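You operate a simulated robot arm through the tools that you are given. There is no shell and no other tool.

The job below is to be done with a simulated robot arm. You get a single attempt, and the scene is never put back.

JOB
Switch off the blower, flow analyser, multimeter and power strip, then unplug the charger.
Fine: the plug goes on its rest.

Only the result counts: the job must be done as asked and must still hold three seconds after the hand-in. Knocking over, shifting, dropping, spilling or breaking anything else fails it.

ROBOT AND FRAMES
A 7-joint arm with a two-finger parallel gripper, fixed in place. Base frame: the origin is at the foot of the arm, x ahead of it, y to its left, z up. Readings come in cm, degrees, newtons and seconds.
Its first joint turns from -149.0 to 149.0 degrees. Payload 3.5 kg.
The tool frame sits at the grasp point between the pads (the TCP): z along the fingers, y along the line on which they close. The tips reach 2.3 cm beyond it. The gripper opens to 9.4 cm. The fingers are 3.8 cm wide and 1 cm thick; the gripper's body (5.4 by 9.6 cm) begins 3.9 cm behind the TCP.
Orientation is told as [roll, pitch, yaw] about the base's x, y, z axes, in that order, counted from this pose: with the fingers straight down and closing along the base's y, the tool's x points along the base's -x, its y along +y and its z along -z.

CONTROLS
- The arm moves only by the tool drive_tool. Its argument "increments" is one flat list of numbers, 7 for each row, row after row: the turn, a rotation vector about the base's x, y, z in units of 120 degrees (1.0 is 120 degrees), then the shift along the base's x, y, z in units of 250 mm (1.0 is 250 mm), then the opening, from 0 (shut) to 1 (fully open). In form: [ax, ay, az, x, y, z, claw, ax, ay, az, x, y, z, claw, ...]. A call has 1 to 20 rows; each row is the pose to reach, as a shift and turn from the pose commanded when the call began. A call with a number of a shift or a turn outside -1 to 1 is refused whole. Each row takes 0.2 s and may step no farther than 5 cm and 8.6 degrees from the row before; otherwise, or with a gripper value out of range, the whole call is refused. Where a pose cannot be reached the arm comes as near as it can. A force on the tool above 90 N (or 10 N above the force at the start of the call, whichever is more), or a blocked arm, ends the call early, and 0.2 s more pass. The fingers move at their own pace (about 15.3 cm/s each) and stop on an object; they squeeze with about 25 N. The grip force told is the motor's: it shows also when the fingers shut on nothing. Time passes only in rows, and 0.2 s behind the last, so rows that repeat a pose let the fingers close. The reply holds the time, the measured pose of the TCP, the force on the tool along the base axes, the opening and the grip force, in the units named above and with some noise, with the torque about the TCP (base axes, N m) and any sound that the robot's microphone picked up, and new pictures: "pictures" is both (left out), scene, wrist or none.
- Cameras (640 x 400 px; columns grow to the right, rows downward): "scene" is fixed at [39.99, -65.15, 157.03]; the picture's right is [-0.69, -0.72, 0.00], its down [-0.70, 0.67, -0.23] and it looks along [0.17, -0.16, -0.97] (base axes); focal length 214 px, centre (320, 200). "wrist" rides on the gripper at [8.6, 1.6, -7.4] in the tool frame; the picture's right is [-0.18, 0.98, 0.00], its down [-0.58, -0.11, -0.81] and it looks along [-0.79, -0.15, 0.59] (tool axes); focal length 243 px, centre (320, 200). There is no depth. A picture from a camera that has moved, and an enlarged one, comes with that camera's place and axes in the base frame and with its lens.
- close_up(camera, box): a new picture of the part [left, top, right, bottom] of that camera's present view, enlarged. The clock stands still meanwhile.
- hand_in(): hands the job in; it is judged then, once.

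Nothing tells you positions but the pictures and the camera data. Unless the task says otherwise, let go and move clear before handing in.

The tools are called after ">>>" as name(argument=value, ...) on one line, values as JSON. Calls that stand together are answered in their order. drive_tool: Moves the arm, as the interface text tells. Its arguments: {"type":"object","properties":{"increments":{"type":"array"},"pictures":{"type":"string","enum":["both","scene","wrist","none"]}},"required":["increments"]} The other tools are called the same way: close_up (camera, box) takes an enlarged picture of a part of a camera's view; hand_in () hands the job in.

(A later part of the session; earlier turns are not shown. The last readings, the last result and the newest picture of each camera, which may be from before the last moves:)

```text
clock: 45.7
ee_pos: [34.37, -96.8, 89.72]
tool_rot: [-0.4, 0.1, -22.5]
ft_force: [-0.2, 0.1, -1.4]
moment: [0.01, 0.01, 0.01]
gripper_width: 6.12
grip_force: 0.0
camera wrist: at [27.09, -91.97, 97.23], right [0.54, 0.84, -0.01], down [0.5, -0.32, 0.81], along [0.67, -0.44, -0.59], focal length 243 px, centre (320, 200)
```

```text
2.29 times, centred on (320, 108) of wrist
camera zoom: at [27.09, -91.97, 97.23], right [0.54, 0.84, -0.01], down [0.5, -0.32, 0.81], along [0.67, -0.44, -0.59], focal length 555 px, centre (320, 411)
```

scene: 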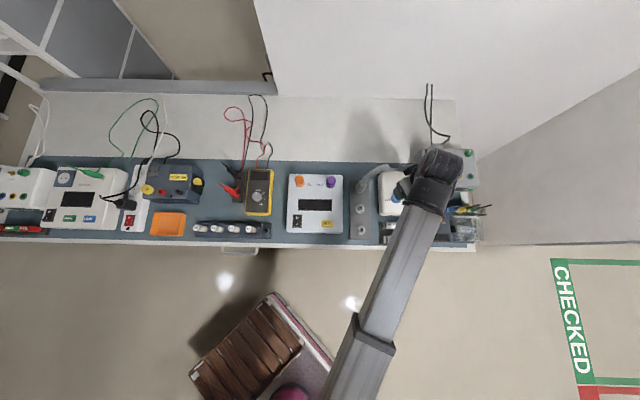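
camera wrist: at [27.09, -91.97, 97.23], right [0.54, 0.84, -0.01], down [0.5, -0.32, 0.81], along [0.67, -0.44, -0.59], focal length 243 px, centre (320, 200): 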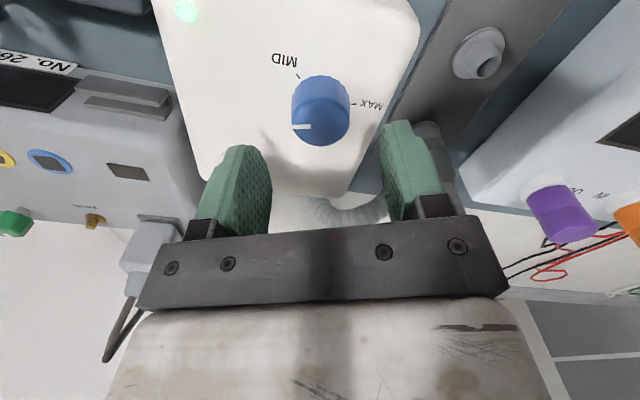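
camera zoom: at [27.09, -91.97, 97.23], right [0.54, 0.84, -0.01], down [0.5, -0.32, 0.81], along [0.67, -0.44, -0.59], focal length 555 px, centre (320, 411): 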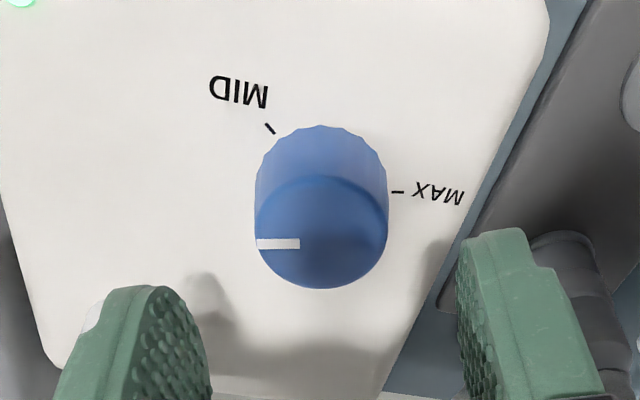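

>>> drive_tool(increments=[0, 0, 0, 0, 0, -0.08, 0.65, 0, 0, 0, 0, 0, -0.14, 0.65, 0, 0, 0, 0, 0, -0.16, 0.6, 0, 0, 0, 0, 0, -0.16, 0.5, 0, 0, 0, 0, 0, -0.16, 0.42, 0, 0, 0, 0, 0, -0.16, 0.36, 0, 0, 0, 0, 0, -0.16, 0.3, 0, 0, 0, 0, 0, -0.16, 0.28], pictures="none")

>>> drive_tool(increments=[0, 0, 0.03, 0, 0, 0, 0.28, 0, 0, 0.08, 0, 0, 0, 0.28, 0, 0, 0.13, 0, 0, 0, 0.28, 0, 0, 0.18, 0, 0, 0, 0.28, 0, 0, 0.23, 0, 0, 0, 0.28, 0, 0, 0.28, 0, 0, 0, 0.28, 0, 0, 0.33, 0, 0, 0, 0.28, 0, 0, 0.38, 0, 0, 0, 0.28, 0, 0, 0.43, 0, 0, 0, 0.28, 0, 0, 0.48, 0, 0, 0, 0.28, 0, 0, 0.53, 0, 0, 0, 0.28, 0, 0, 0.57, 0, 0, 0, 0.28], pictures="wrist")

>>> close_up(camera="wrist", box=[180, 20, 460, 195])

>>> close_up(camera="scene", box=[340, 130, 500, 230])

```text
clock: 47.5
ee_pos: [34.41, -96.87, 85.71]
tool_rot: [-0.5, 0.2, -22.3]
ft_force: [0.2, 2.2, -1.4]
moment: [-0.02, -0.06, 0.01]
gripper_width: 3.5
grip_force: 44.7
```

```text
clock: 50.1
ee_pos: [34.5, -96.71, 85.69]
tool_rot: [-0.4, 0.1, 46.2]
ft_force: [2.3, 5.9, 3.5]
moment: [-0.17, 0.05, 0.01]
gripper_width: 3.45
grip_force: 44.8
camera wrist: at [27.24, -101.84, 93.23], right [-0.58, 0.81, -0.01], down [0.48, 0.35, 0.81], along [0.66, 0.47, -0.59], focal length 243 px, centre (320, 200)
```

wrist: 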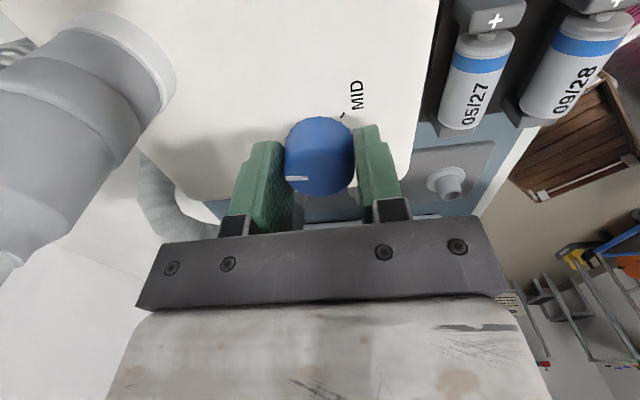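

```text
2.29 times, centred on (320, 108) of wrist
camera zoom: at [27.24, -101.84, 93.23], right [-0.58, 0.81, -0.01], down [0.48, 0.35, 0.81], along [0.66, 0.47, -0.59], focal length 555 px, centre (320, 411)
```

zoom: 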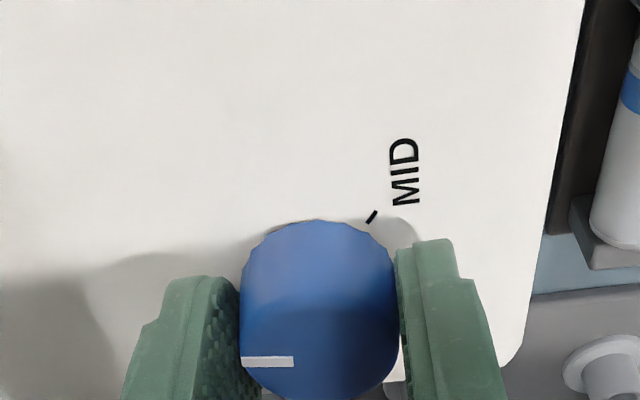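

```text
4.00 times, centred on (420, 180) of scene
camera zoom: at [39.99, -65.15, 157.03], right [-0.69, -0.72, 0.0], down [-0.7, 0.67, -0.23], along [0.17, -0.16, -0.97], focal length 858 px, centre (-80, 280)
```

zoom: 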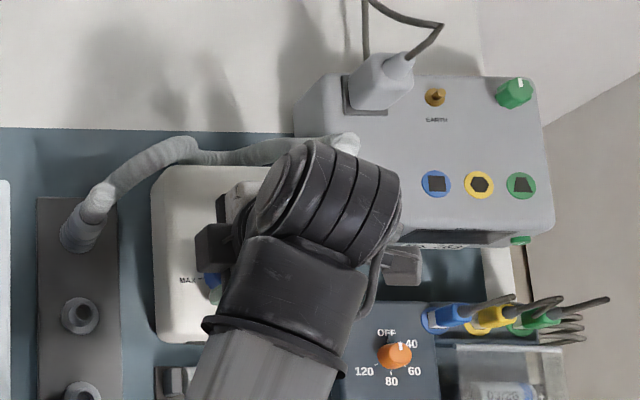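

The pointer needs roughly 10° more to reach OFF; I'll turn a little further, then release and look.

>>> drive_tool(increments=[0, 0, 0.045, 0, 0, 0, 0.28, 0, 0, 0.09, 0, 0, 0, 0.28, 0, 0, 0.09, 0, 0, 0, 0.28], pictures="none")

>>> drive_tool(increments=[0, 0, 0, 0, 0, 0, 0.5, 0, 0, 0, 0, 0, 0, 0.65, 0, 0, 0, 0, 0, 0.04, 0.65, 0, 0, 0, 0, 0, 0.14, 0.65, 0, 0, -0.06, 0, 0, 0.18, 0.65, 0, 0, -0.12, 0, 0, 0.22, 0.65, 0, 0, -0.18, 0, 0, 0.26, 0.65, 0, 0, -0.24, 0, 0, 0.3, 0.65, 0, 0, -0.3, 0, 0, 0.34, 0.65, 0, 0, -0.36, 0, 0, 0.34, 0.65, 0, 0, -0.42, 0, 0, 0.34, 0.65, 0, 0, -0.48, 0, 0, 0.34, 0.65, 0, 0, -0.54, 0, 0, 0.34, 0.65, 0, 0, -0.6, 0, 0, 0.34, 0.65, 0, 0, -0.64, 0, 0, 0.34, 0.65], pictures="wrist")

>>> close_up(camera="wrist", box=[180, 0, 420, 150])

```text
clock: 50.9
ee_pos: [34.29, -96.89, 85.73]
tool_rot: [-0.4, 0.2, 56.9]
ft_force: [0.9, 4.7, 3.9]
moment: [-0.31, 0.29, -0.54]
gripper_width: 3.5
grip_force: 45.3
```

```text
clock: 54.1
ee_pos: [34.34, -96.88, 94.11]
tool_rot: [-0.4, 0.1, -20.0]
ft_force: [0.6, -0.5, 0.2]
moment: [0.02, 0.02, 0.01]
gripper_width: 6.12
grip_force: 0.0
camera wrist: at [26.88, -92.28, 101.68], right [0.51, 0.86, -0.01], down [0.51, -0.3, 0.81], along [0.69, -0.41, -0.59], focal length 243 px, centre (320, 200)
```

wrist: 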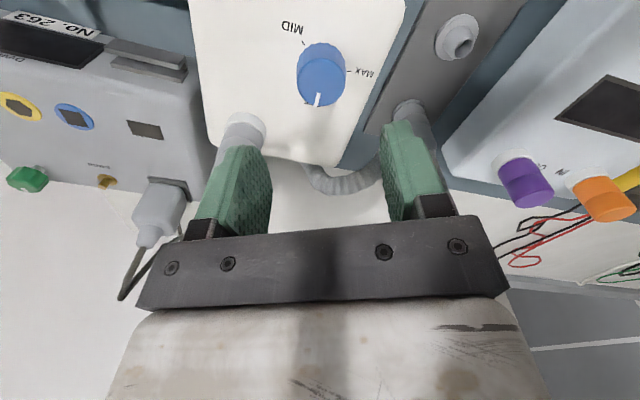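

```text
2.67 times, centred on (300, 75) of wrist
camera zoom: at [26.88, -92.28, 101.68], right [0.51, 0.86, -0.01], down [0.51, -0.3, 0.81], along [0.69, -0.41, -0.59], focal length 647 px, centre (373, 533)
```

zoom: 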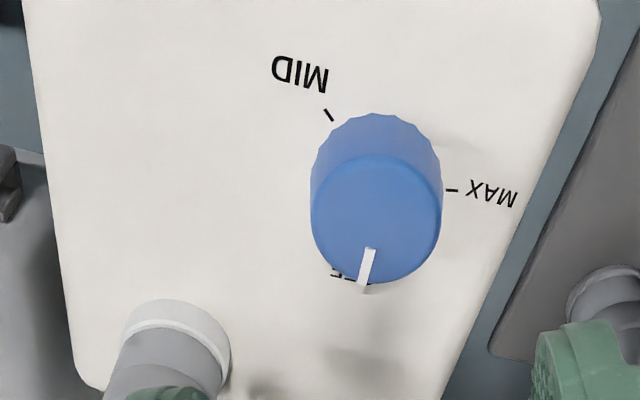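

The pointer is now at OFF. I'll back off upward and toward the left to check the blower's light from the scene camera.

>>> drive_tool(increments=[0, 0, 0, 0, 0.02, 0.18, 0.65, 0, 0, 0, 0, 0.06, 0.34, 0.65, 0, 0, 0.05, 0.04, 0.16, 0.4, 0.65, 0, 0, 0.1, 0.14, 0.28, 0.4, 0.65, 0, 0, 0.15, 0.24, 0.4, 0.4, 0.65, 0, 0, 0.2, 0.34, 0.52, 0.4, 0.65, 0, 0, 0.26, 0.44, 0.64, 0.4, 0.65, 0, 0, 0.32, 0.54, 0.76, 0.4, 0.65, 0, 0, 0.38, 0.66, 0.88, 0.4, 0.65, 0, 0, 0.44, 0.78, 1.0, 0.4, 0.65, 0, 0, 0.5, 0.88, 1.0, 0.4, 0.65, 0, 0, 0.54, 0.98, 1.0, 0.4, 0.65], pictures="scene")

>>> close_up(camera="scene", box=[350, 150, 450, 213])

>>> close_up(camera="scene", box=[340, 130, 500, 230])

```text
clock: 56.7
ee_pos: [59.12, -71.91, 104.23]
tool_rot: [-0.4, 0.1, 45.0]
ft_force: [-0.4, -0.6, -0.2]
moment: [0.0, 0.01, -0.03]
gripper_width: 6.13
grip_force: 0.1
```

scene: 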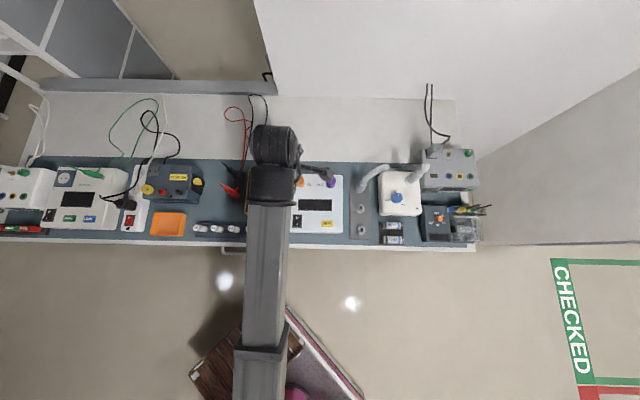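

```text
6.35 times, centred on (400, 182) of scene
camera zoom: at [39.99, -65.15, 157.03], right [-0.69, -0.72, 0.0], down [-0.7, 0.67, -0.23], along [0.17, -0.16, -0.97], focal length 1362 px, centre (-188, 318)
```

zoom: 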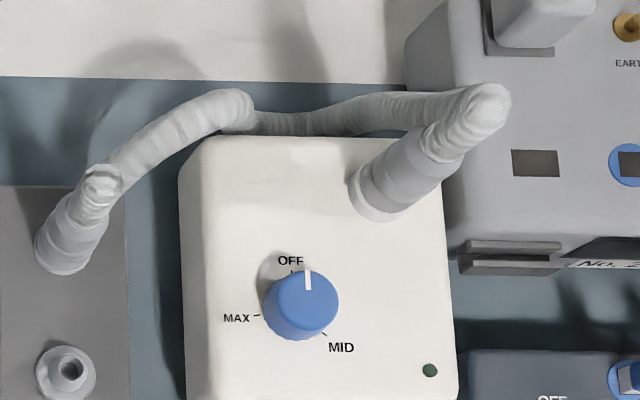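

```text
4.00 times, centred on (420, 180) of scene
camera zoom: at [39.99, -65.15, 157.03], right [-0.69, -0.72, 0.0], down [-0.7, 0.67, -0.23], along [0.17, -0.16, -0.97], focal length 858 px, centre (-80, 280)
```

zoom: 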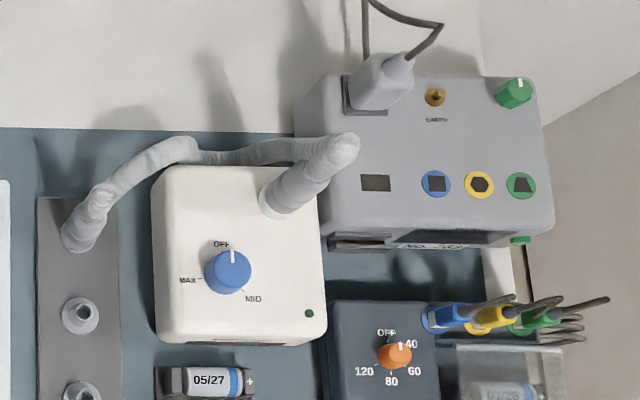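

The blower light is out, so all four are off. Now I'll travel back to the charger's plug, socket centre about (99.4, −26.7).

>>> drive_tool(increments=[0, 0, 0, 0.11, 0.13, 0, 0.65, 0, 0, 0, 0.23, 0.26, 0, 0.65, 0, 0, 0, 0.35, 0.39, 0, 0.65, 0, 0, 0, 0.47, 0.52, 0, 0.65, 0, 0, 0, 0.59, 0.65, 0, 0.65, 0, 0, 0, 0.71, 0.78, 0, 0.65, 0, 0, 0, 0.83, 0.9, 0, 0.65, 0, 0, 0, 0.92, 1.0, 0, 0.65], pictures="none")

>>> drive_tool(increments=[0, 0, 0, 0.11, 0.13, 0, 0.65, 0, 0, 0, 0.23, 0.26, 0, 0.65, 0, 0, 0, 0.35, 0.39, -0.02, 0.65, 0, 0, 0, 0.46, 0.52, -0.06, 0.65, 0, 0, 0, 0.56, 0.64, -0.12, 0.65, 0, 0, 0, 0.64, 0.74, -0.2, 0.65, 0, 0, 0, 0.68, 0.8, -0.25, 0.65, 0, 0, 0, 0.68, 0.8, -0.25, 0.65], pictures="both")

>>> close_up(camera="wrist", box=[200, 0, 440, 150])

>>> close_up(camera="scene", box=[80, 150, 180, 213])

```text
clock: 58.5
ee_pos: [81.91, -46.95, 104.18]
tool_rot: [-0.5, 0.1, 44.8]
ft_force: [-1.0, 1.0, -0.1]
moment: [0.03, -0.03, -0.04]
gripper_width: 6.11
grip_force: 0.2
```

```text
clock: 60.3
ee_pos: [98.81, -26.94, 97.83]
tool_rot: [-0.4, 0.2, 45.0]
ft_force: [0.8, 0.0, -0.3]
moment: [0.0, 0.0, 0.0]
gripper_width: 6.1
grip_force: 0.2
camera wrist: at [91.6, -31.72, 105.48], right [-0.56, 0.83, -0.01], down [0.49, 0.34, 0.81], along [0.67, 0.45, -0.59], focal length 243 px, centre (320, 200)
```

scene: 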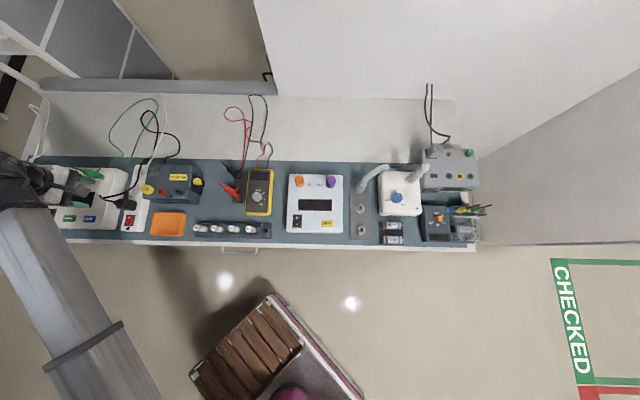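
wrist: 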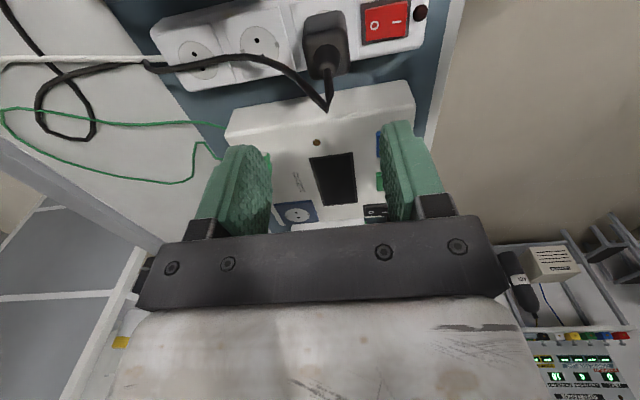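

```text
2.67 times, centred on (320, 75) of wrist
camera zoom: at [91.6, -31.72, 105.48], right [-0.56, 0.83, -0.01], down [0.49, 0.34, 0.81], along [0.67, 0.45, -0.59], focal length 647 px, centre (320, 533)
```

zoom: 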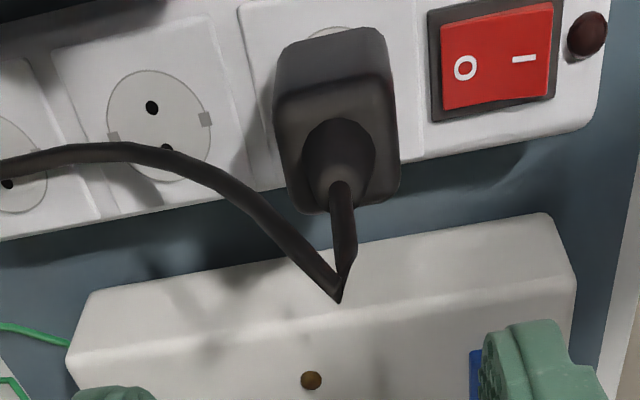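

```text
6.35 times, centred on (130, 182) of scene
camera zoom: at [39.99, -65.15, 157.03], right [-0.69, -0.72, 0.0], down [-0.7, 0.67, -0.23], along [0.17, -0.16, -0.97], focal length 1362 px, centre (1526, 318)
```

zoom: 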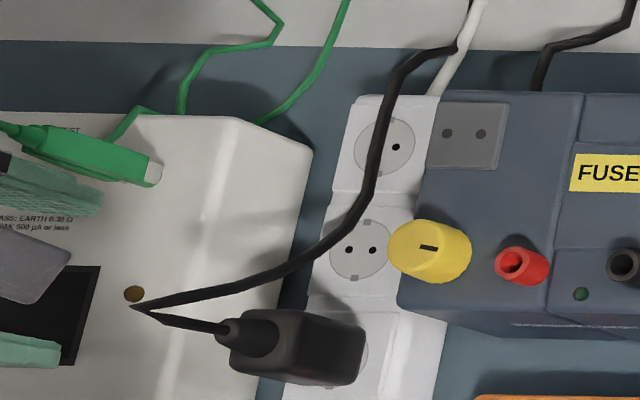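

The plug's cable leaves the top straight up to z ≈ 92, so I'd rather grip with the tool leaning toward the robot and closing along the bench (yaw 135°). I'll raise and test whether that yaw is reachable.

>>> drive_tool(increments=[0, 0, 0, 0, 0, 0.16, 0.65, 0, 0, 0.06, 0, 0, 0.2, 0.65, 0, 0, 0.12, 0, 0, 0.2, 0.65, 0, 0, 0.18, 0, 0, 0.2, 0.65, 0, 0, 0.24, 0, 0, 0.2, 0.65, 0, 0, 0.3, 0, 0, 0.2, 0.65, 0, 0, 0.36, 0, 0, 0.2, 0.65, 0, 0, 0.42, 0, 0, 0.2, 0.65, 0, 0, 0.48, 0, 0, 0.2, 0.65, 0, 0, 0.54, 0, 0, 0.2, 0.65, 0, 0, 0.6, 0, 0, 0.2, 0.65, 0, 0, 0.66, 0, 0, 0.2, 0.65, 0, 0, 0.72, 0, 0, 0.2, 0.65, 0, 0, 0.75, 0, 0, 0.2, 0.65, 0, 0, 0.75, 0, 0, 0.2, 0.65], pictures="both")

```text
clock: 63.5
ee_pos: [98.81, -26.84, 102.93]
tool_rot: [-0.4, 0.1, 134.9]
ft_force: [-0.5, 0.6, 1.0]
moment: [0.03, 0.04, 0.03]
gripper_width: 6.12
grip_force: 0.0
camera wrist: at [103.79, -34.1, 110.47], right [-0.83, -0.56, -0.01], down [-0.34, 0.49, 0.81], along [-0.45, 0.67, -0.59], focal length 243 px, centre (320, 200)
```

scene: 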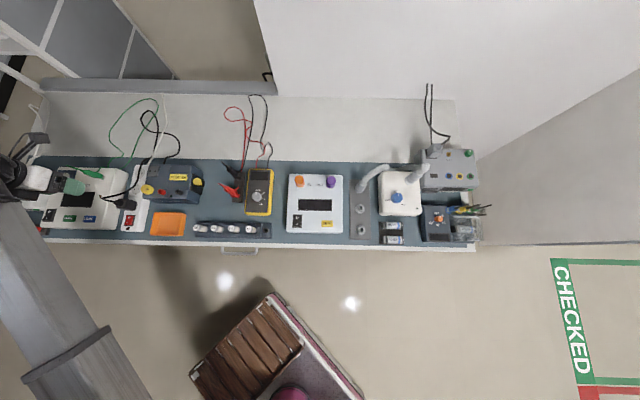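
wrist: 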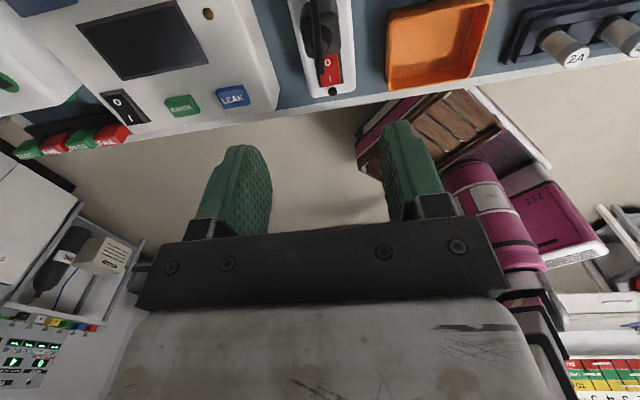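

Yaw 135° works. Now I'll lean the tool 35° toward the robot and look down at the plug.

>>> drive_tool(increments=[-0.0412, -0.0412, 0, 0, 0, 0, 0.65, -0.0825, -0.0825, 0, 0, 0, 0, 0.65, -0.1237, -0.1237, 0, 0, 0, 0, 0.65, -0.165, -0.165, 0, 0, 0, 0, 0.65, -0.2062, -0.2062, 0, 0, 0, 0, 0.65, -0.2062, -0.2062, 0, 0, 0, 0, 0.65], pictures="both")

>>> close_up(camera="wrist", box=[200, 0, 440, 150])

```text
clock: 64.9
ee_pos: [98.89, -26.95, 103.0]
tool_rot: [-0.5, 35.3, 134.8]
ft_force: [0.6, -0.2, 1.0]
moment: [0.01, 0.01, -0.02]
gripper_width: 6.12
grip_force: 0.1
camera wrist: at [99.68, -29.93, 114.06], right [-0.8, -0.59, -0.11], down [-0.59, 0.74, 0.32], along [-0.11, 0.33, -0.94], focal length 243 px, centre (320, 200)
```

scene: 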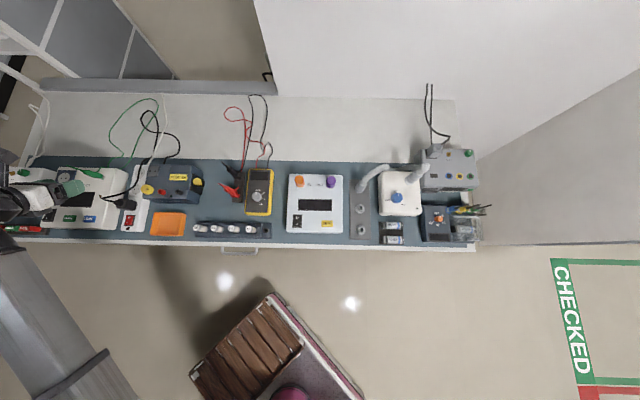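
wrist: 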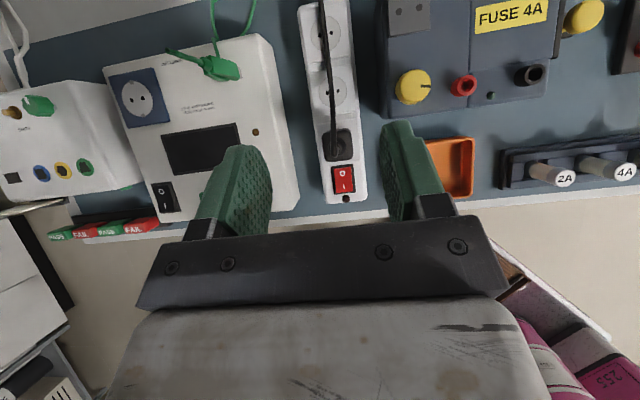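

```text
2.67 times, centred on (320, 75) of wrist
camera zoom: at [99.68, -29.93, 114.06], right [-0.8, -0.59, -0.11], down [-0.59, 0.74, 0.32], along [-0.11, 0.33, -0.94], focal length 647 px, centre (320, 533)
```

zoom: 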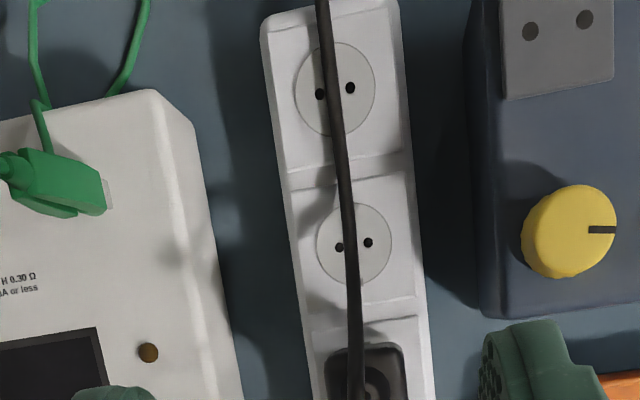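

>>> close_up(camera="wrist", box=[290, 60, 410, 210])

>>> close_up(camera="wrist", box=[300, 0, 460, 100])

```text
2.67 times, centred on (350, 135) of wrist
camera zoom: at [99.68, -29.93, 114.06], right [-0.8, -0.59, -0.11], down [-0.59, 0.74, 0.32], along [-0.11, 0.33, -0.94], focal length 647 px, centre (240, 373)
```

zoom: 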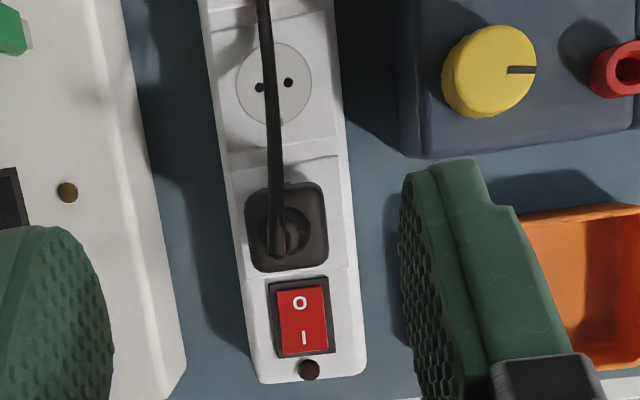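

```text
4.00 times, centred on (380, 50) of wrist
camera zoom: at [99.68, -29.93, 114.06], right [-0.8, -0.59, -0.11], down [-0.59, 0.74, 0.32], along [-0.11, 0.33, -0.94], focal length 970 px, centre (80, 800)
```

zoom: 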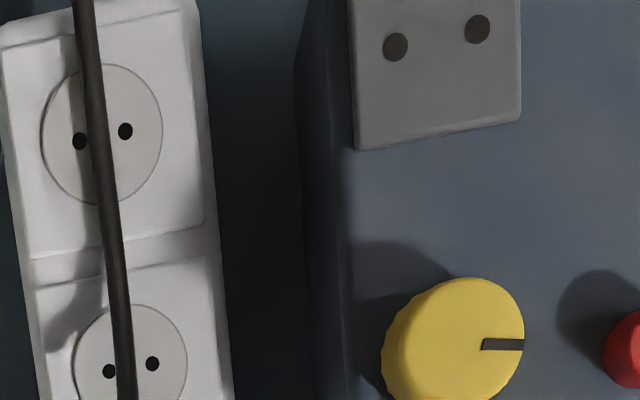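

From this near-vertical view: plug top near (98.7, −26.5), body top about z 86, and the grey two-hole plate on the charger near (101.3, −41.0, 85). I'll descend part way over the plug.

>>> drive_tool(increments=[0, 0, 0, -0.004, 0.01, -0.12, 0.65, 0, 0, 0, -0.008, 0.018, -0.24, 0.65, 0, 0, 0, -0.008, 0.018, -0.34, 0.65, 0, 0, 0, -0.008, 0.018, -0.4, 0.65, 0, 0, 0, -0.008, 0.018, -0.4, 0.65], pictures="both")

>>> close_up(camera="wrist", box=[240, 30, 440, 155])

>>> close_up(camera="scene", box=[60, 160, 180, 235])

```text
clock: 66.1
ee_pos: [98.73, -26.42, 92.95]
tool_rot: [-0.6, 35.1, 134.8]
ft_force: [-0.2, -0.6, 0.5]
moment: [0.02, -0.04, 0.01]
gripper_width: 6.13
grip_force: 0.1
camera wrist: at [99.52, -29.49, 104.11], right [-0.8, -0.59, -0.11], down [-0.59, 0.74, 0.33], along [-0.11, 0.33, -0.94], focal length 243 px, centre (320, 200)
```

scene: 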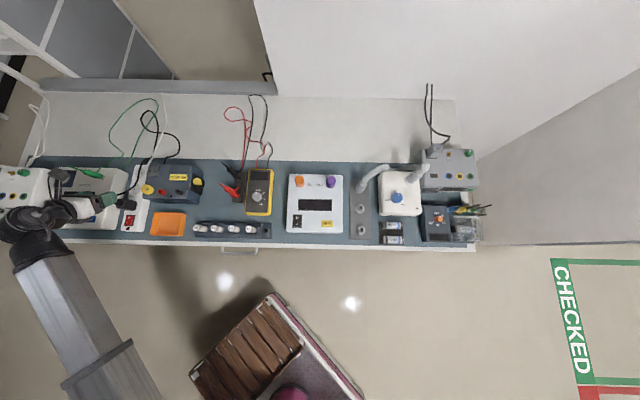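
wrist: 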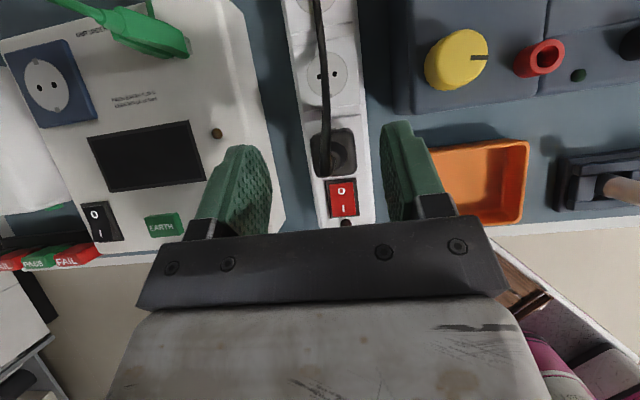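

```text
3.20 times, centred on (340, 92) of wrist
camera zoom: at [99.52, -29.49, 104.11], right [-0.8, -0.59, -0.11], down [-0.59, 0.74, 0.33], along [-0.11, 0.33, -0.94], focal length 776 px, centre (256, 544)
```

zoom: 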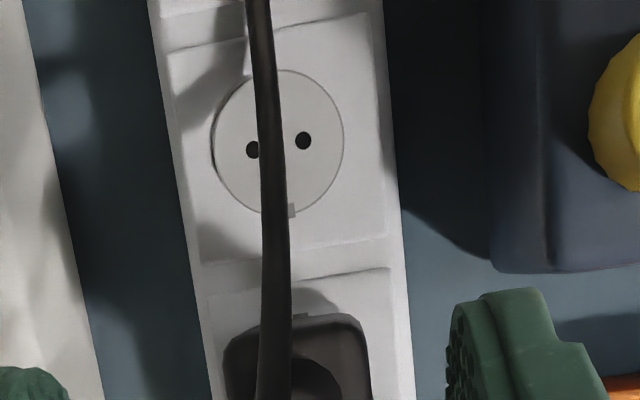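

```text
5.33 times, centred on (120, 198) of scene
camera zoom: at [39.99, -65.15, 157.03], right [-0.69, -0.72, 0.0], down [-0.7, 0.67, -0.23], along [0.17, -0.16, -0.97], focal length 1144 px, centre (1387, 213)
```

zoom: 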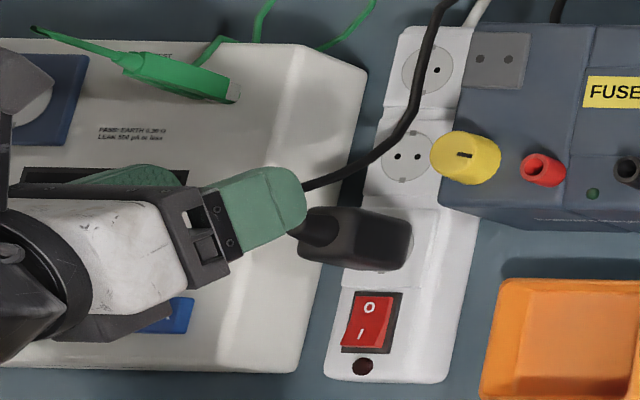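

>>> drive_tool(increments=[0, 0, 0, 0.003, -0.008, -0.1, 0.65, 0, 0, 0, 0.003, -0.008, -0.18, 0.65, 0, 0, 0, 0.003, -0.008, -0.24, 0.65, 0, 0, 0, 0.003, -0.008, -0.28, 0.65, 0, 0, 0, 0.003, -0.008, -0.31, 0.65, 0, 0, 0, 0.003, -0.008, -0.31, 0.65], pictures="both")

>>> close_up(camera="wrist", box=[200, 60, 440, 210])

>>> close_up(camera="scene", box=[60, 160, 180, 235])

```text
clock: 67.5
ee_pos: [98.66, -26.69, 85.17]
tool_rot: [-0.4, 35.1, 134.7]
ft_force: [0.9, -0.5, -0.3]
moment: [0.01, -0.01, -0.01]
gripper_width: 6.11
grip_force: 0.0
camera wrist: at [99.54, -29.74, 96.31], right [-0.8, -0.59, -0.11], down [-0.59, 0.74, 0.33], along [-0.11, 0.33, -0.94], focal length 243 px, centre (320, 200)
```

scene: 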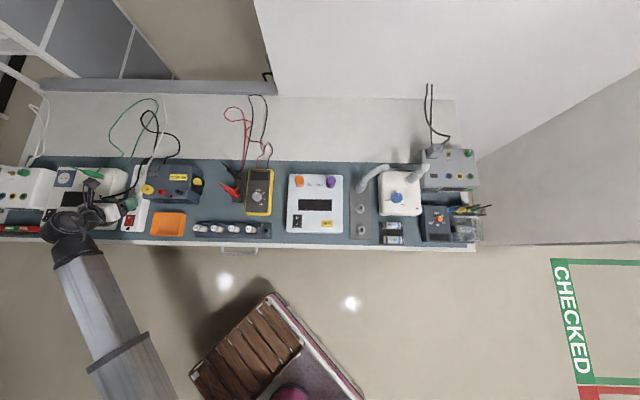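
wrist: 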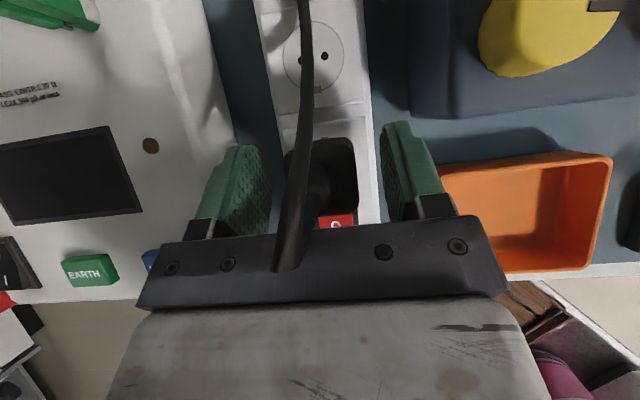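

```text
2.67 times, centred on (320, 135) of wrist
camera zoom: at [99.54, -29.74, 96.31], right [-0.8, -0.59, -0.11], down [-0.59, 0.74, 0.33], along [-0.11, 0.33, -0.94], focal length 647 px, centre (320, 373)
```

zoom: 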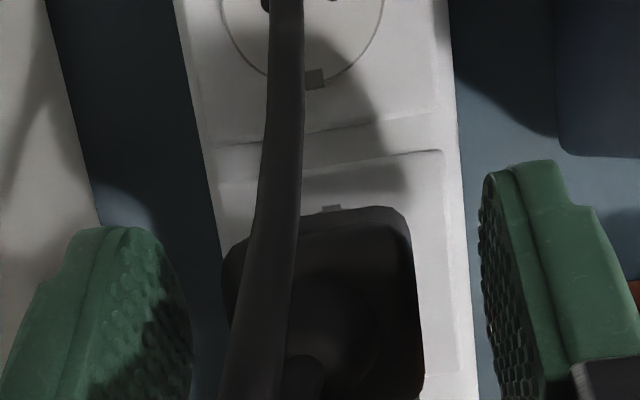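

```text
5.33 times, centred on (120, 198) of scene
camera zoom: at [39.99, -65.15, 157.03], right [-0.69, -0.72, 0.0], down [-0.7, 0.67, -0.23], along [0.17, -0.16, -0.97], focal length 1144 px, centre (1387, 213)
```

zoom: 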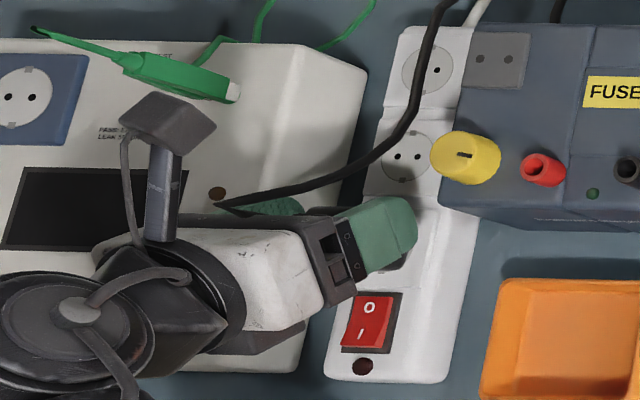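

The fingers straddle the plug. I'll go down another centimetre and close gently.

>>> drive_tool(increments=[0, 0, 0, 0.003, 0.003, -0.02, 0.65, 0, 0, 0, 0.004, 0.004, -0.04, 0.65, 0, 0, 0, 0.004, 0.004, -0.04, 0.55, 0, 0, 0, 0.004, 0.004, -0.04, 0.47, 0, 0, 0, 0.004, 0.004, -0.04, 0.42, 0, 0, 0, 0.004, 0.004, -0.04, 0.38, 0, 0, 0, 0.004, 0.004, -0.04, 0.34, 0, 0, 0, 0.004, 0.004, -0.04, 0.28], pictures="both")

>>> close_up(camera="wrist", box=[200, 60, 440, 210])

>>> close_up(camera="scene", box=[80, 165, 180, 228])

```text
clock: 69.3
ee_pos: [98.77, -26.57, 84.19]
tool_rot: [-0.5, 35.1, 134.9]
ft_force: [-8.9, -7.0, 0.9]
moment: [-0.27, 0.31, 0.01]
gripper_width: 3.56
grip_force: 25.5
camera wrist: at [99.57, -29.7, 95.31], right [-0.8, -0.59, -0.11], down [-0.59, 0.74, 0.33], along [-0.11, 0.33, -0.94], focal length 243 px, centre (320, 200)
```

scene: 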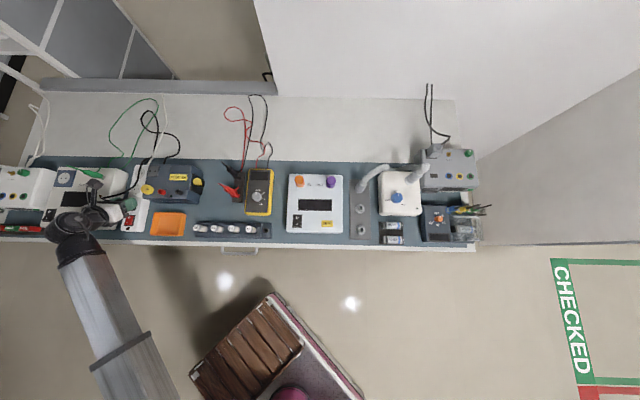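
wrist: 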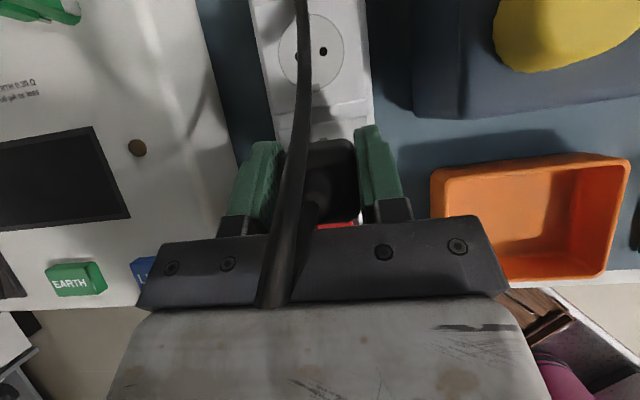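

```text
2.67 times, centred on (320, 135) of wrist
camera zoom: at [99.57, -29.7, 95.31], right [-0.8, -0.59, -0.11], down [-0.59, 0.74, 0.33], along [-0.11, 0.33, -0.94], focal length 647 px, centre (320, 373)
```

zoom: 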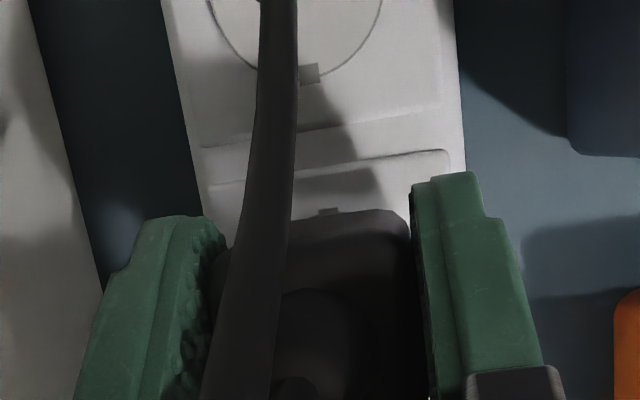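

```text
6.35 times, centred on (130, 196) of scene
camera zoom: at [39.99, -65.15, 157.03], right [-0.69, -0.72, 0.0], down [-0.7, 0.67, -0.23], along [0.17, -0.16, -0.97], focal length 1362 px, centre (1526, 222)
```

zoom: 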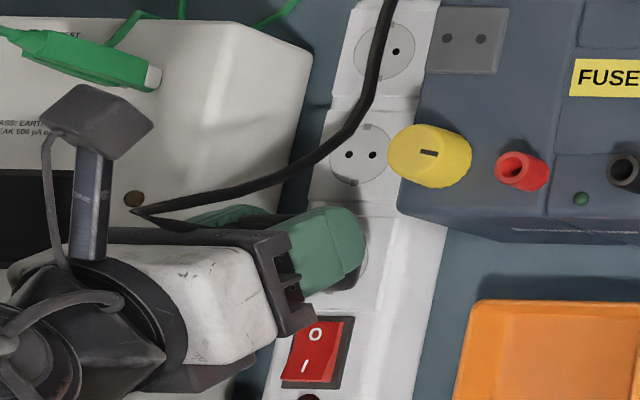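

The plug is gripped (3.56 cm). I'll tighten, relieve the side force and pull straight up.

>>> drive_tool(increments=[0, 0, 0, -0.004, -0.004, 0, 0.1, 0, 0, 0, -0.004, -0.004, 0, 0, 0, 0, 0, -0.004, -0.004, 0.01, 0, 0, 0, 0, -0.004, -0.004, 0.025, 0, 0, 0, 0, -0.004, -0.004, 0.045, 0], pictures="scene")

>>> close_up(camera="scene", box=[80, 165, 180, 228])

```text
clock: 70.5
ee_pos: [98.76, -26.73, 85.28]
tool_rot: [-0.4, 35.1, 135.0]
ft_force: [0.1, 0.0, -0.8]
moment: [-0.01, 0.03, 0.02]
gripper_width: 3.55
grip_force: 24.8
```

scene: 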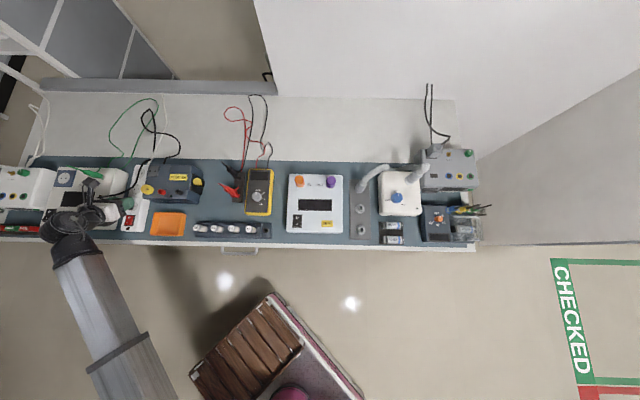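

```text
6.35 times, centred on (130, 196) of scene
camera zoom: at [39.99, -65.15, 157.03], right [-0.69, -0.72, 0.0], down [-0.7, 0.67, -0.23], along [0.17, -0.16, -0.97], focal length 1362 px, centre (1526, 222)
```

zoom: 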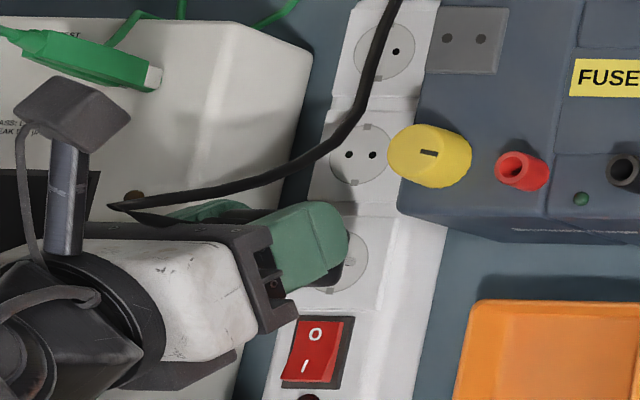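

>>> drive_tool(increments=[0, 0, 0, 0, 0, 0.03, 0, 0, 0, 0, 0, 0, 0.08, 0, 0, 0, 0, 0, 0, 0.15, 0, 0, 0, 0, 0, 0, 0.24, 0, 0, 0, 0, 0, 0, 0.34, 0, 0, 0, 0, 0, 0, 0.4, 0, 0, 0, 0, 0, 0, 0.4, 0], pictures="both")

>>> close_up(camera="scene", box=[60, 150, 180, 225])

>>> close_up(camera="wrist", box=[240, 0, 480, 150])

```text
clock: 72.1
ee_pos: [98.75, -26.62, 95.36]
tool_rot: [-0.5, 35.1, 134.9]
ft_force: [-0.3, -0.7, -1.2]
moment: [0.01, 0.0, -0.03]
gripper_width: 3.54
grip_force: 24.9
camera wrist: at [99.51, -29.75, 106.44], right [-0.8, -0.59, -0.11], down [-0.59, 0.74, 0.33], along [-0.11, 0.33, -0.94], focal length 243 px, centre (320, 200)
```

scene: 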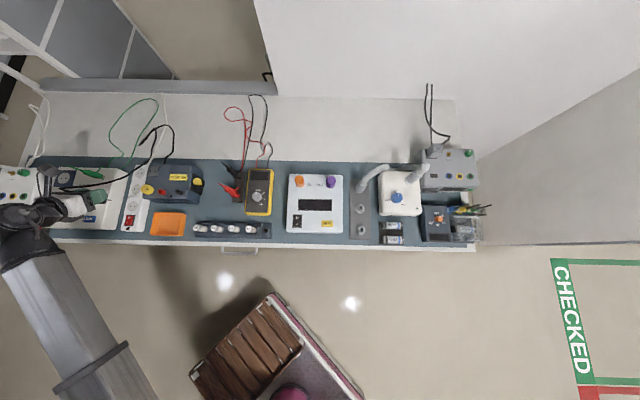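
wrist: 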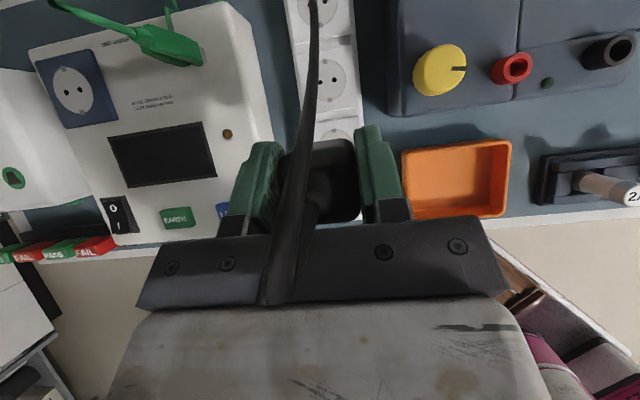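

```text
5.33 times, centred on (120, 188) of scene
camera zoom: at [39.99, -65.15, 157.03], right [-0.69, -0.72, 0.0], down [-0.7, 0.67, -0.23], along [0.17, -0.16, -0.97], focal length 1144 px, centre (1387, 267)
```

zoom: 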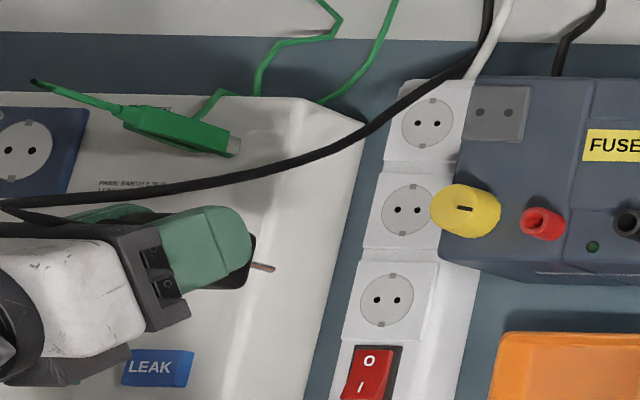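

```text
2.67 times, centred on (360, 75) of wrist
camera zoom: at [99.51, -29.75, 106.44], right [-0.8, -0.59, -0.11], down [-0.59, 0.74, 0.33], along [-0.11, 0.33, -0.94], focal length 647 px, centre (213, 533)
```

zoom: 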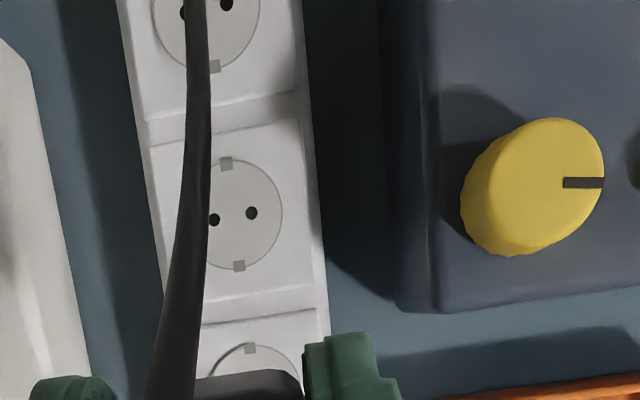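

The plug is out and held upright with pins visible. Now I'll carry it to above the grey plate, staying high.

>>> drive_tool(increments=[0, 0, 0, 0, 0, 0.08, 0, 0, 0, 0, 0.02, -0.12, 0.12, 0, 0, 0, 0, 0.04, -0.26, 0.12, 0, 0, 0, 0, 0.06, -0.4, 0.12, 0, 0, 0, 0, 0.08, -0.52, 0.12, 0, 0, 0, 0, 0.092, -0.584, 0.12, 0, 0, 0, 0, 0.092, -0.584, 0.12, 0], pictures="both")

>>> close_up(camera="scene", box=[90, 130, 210, 205])

>>> close_up(camera="wrist", box=[220, 60, 460, 210])

```text
clock: 73.7
ee_pos: [101.07, -41.19, 98.28]
tool_rot: [-0.7, 35.0, 134.7]
ft_force: [0.9, 0.4, -0.7]
moment: [-0.02, -0.01, -0.02]
gripper_width: 3.55
grip_force: 25.1
camera wrist: at [101.88, -44.34, 109.44], right [-0.8, -0.59, -0.11], down [-0.59, 0.74, 0.33], along [-0.11, 0.33, -0.94], focal length 243 px, centre (320, 200)
```

scene: 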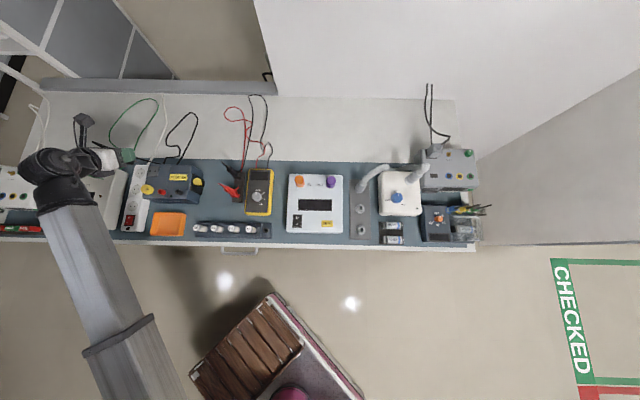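
wrist: 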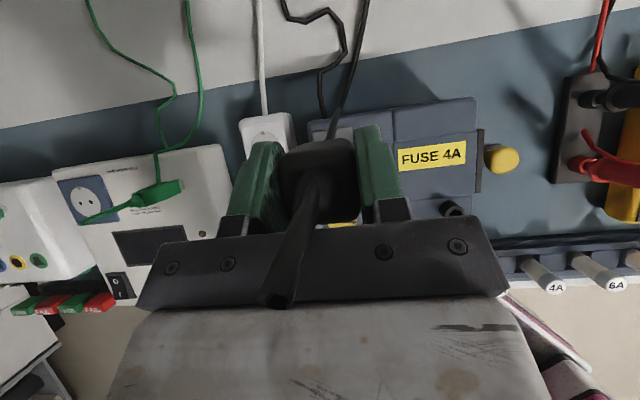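

```text
5.33 times, centred on (150, 168) of scene
camera zoom: at [39.99, -65.15, 157.03], right [-0.69, -0.72, 0.0], down [-0.7, 0.67, -0.23], along [0.17, -0.16, -0.97], focal length 1144 px, centre (1227, 373)
```

zoom: 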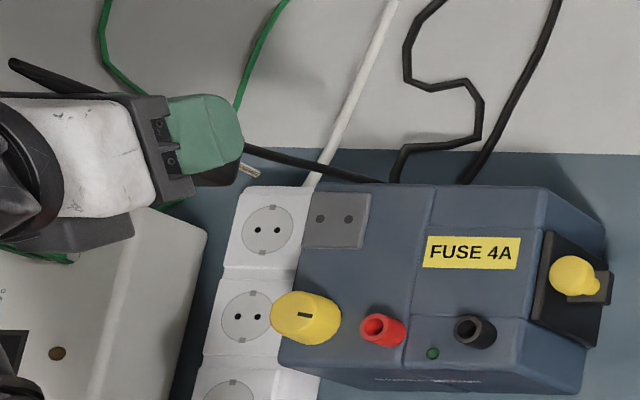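

```text
2.67 times, centred on (340, 135) of wrist
camera zoom: at [101.88, -44.34, 109.44], right [-0.8, -0.59, -0.11], down [-0.59, 0.74, 0.33], along [-0.11, 0.33, -0.94], focal length 647 px, centre (267, 373)
```

zoom: 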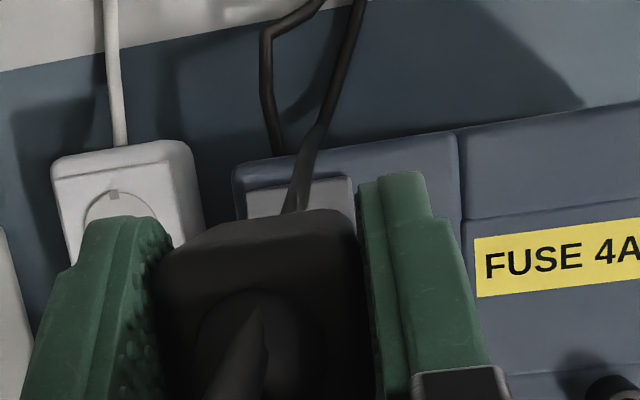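

The plate is just under the plug, and the position estimates agree within about 2 mm. I'll lower until the pins are roughly 1 cm above the plate and compare.

>>> drive_tool(increments=[0, 0, 0, -0.003, 0.002, -0.08, 0, 0, 0, 0, -0.003, 0.002, -0.15, 0, 0, 0, 0, -0.003, 0.002, -0.2, 0, 0, 0, 0, -0.003, 0.002, -0.23, 0, 0, 0, 0, -0.003, 0.002, -0.23, 0], pictures="both")

>>> close_up(camera="scene", box=[110, 145, 190, 195])

>>> close_up(camera="wrist", box=[240, 80, 400, 180])

```text
clock: 74.9
ee_pos: [100.95, -41.03, 92.59]
tool_rot: [-0.5, 35.1, 134.8]
ft_force: [0.8, 0.1, -0.7]
moment: [0.06, 0.01, 0.01]
gripper_width: 3.58
grip_force: 25.2
camera wrist: at [101.79, -44.25, 103.67], right [-0.8, -0.59, -0.11], down [-0.59, 0.74, 0.33], along [-0.11, 0.33, -0.94], focal length 243 px, centre (320, 200)
```

scene: 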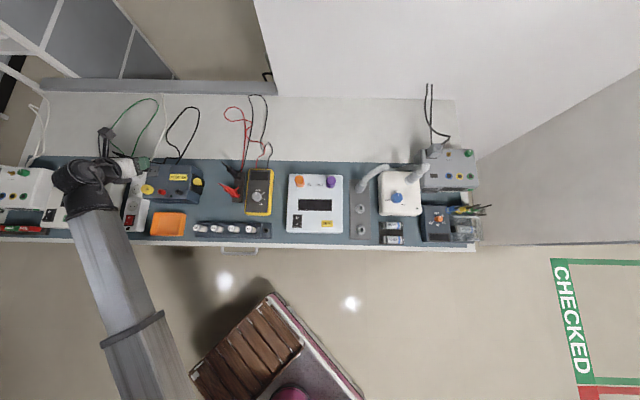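
wrist: 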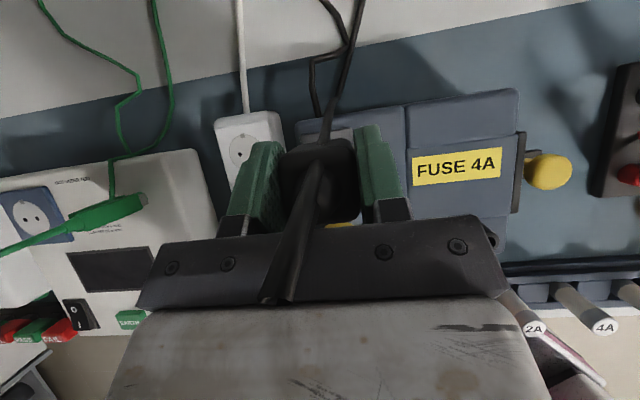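

```text
8.00 times, centred on (150, 170) of scene
camera zoom: at [39.99, -65.15, 157.03], right [-0.69, -0.72, 0.0], down [-0.7, 0.67, -0.23], along [0.17, -0.16, -0.97], focal length 1716 px, centre (1680, 440)
```

zoom: 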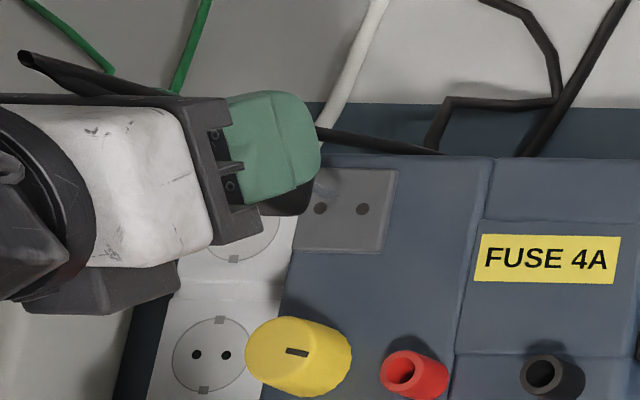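

```text
4.00 times, centred on (320, 130) of wrist
camera zoom: at [101.79, -44.25, 103.67], right [-0.8, -0.59, -0.11], down [-0.59, 0.74, 0.33], along [-0.11, 0.33, -0.94], focal length 970 px, centre (320, 480)
```

zoom: 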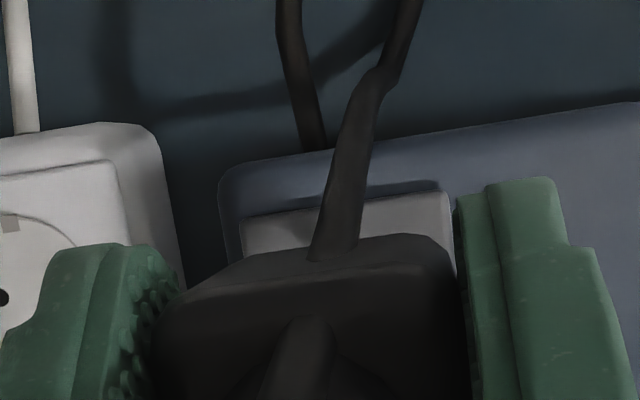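

>>> close_up(camera="scene", box=[138, 158, 170, 178])

```text
16.00 times, centred on (154, 168) of scene
camera zoom: at [39.99, -65.15, 157.03], right [-0.69, -0.72, 0.0], down [-0.7, 0.67, -0.23], along [0.17, -0.16, -0.97], focal length 3432 px, centre (2976, 712)
```

zoom: 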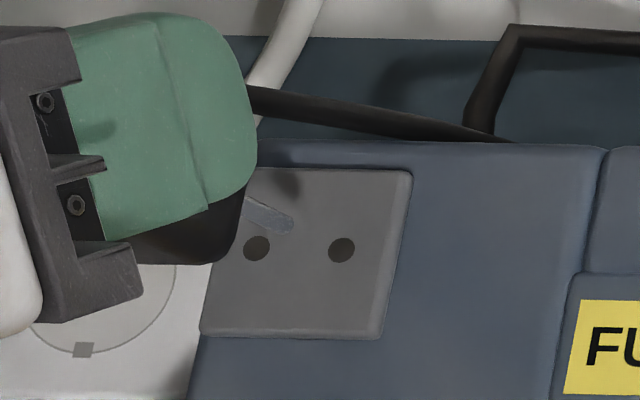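

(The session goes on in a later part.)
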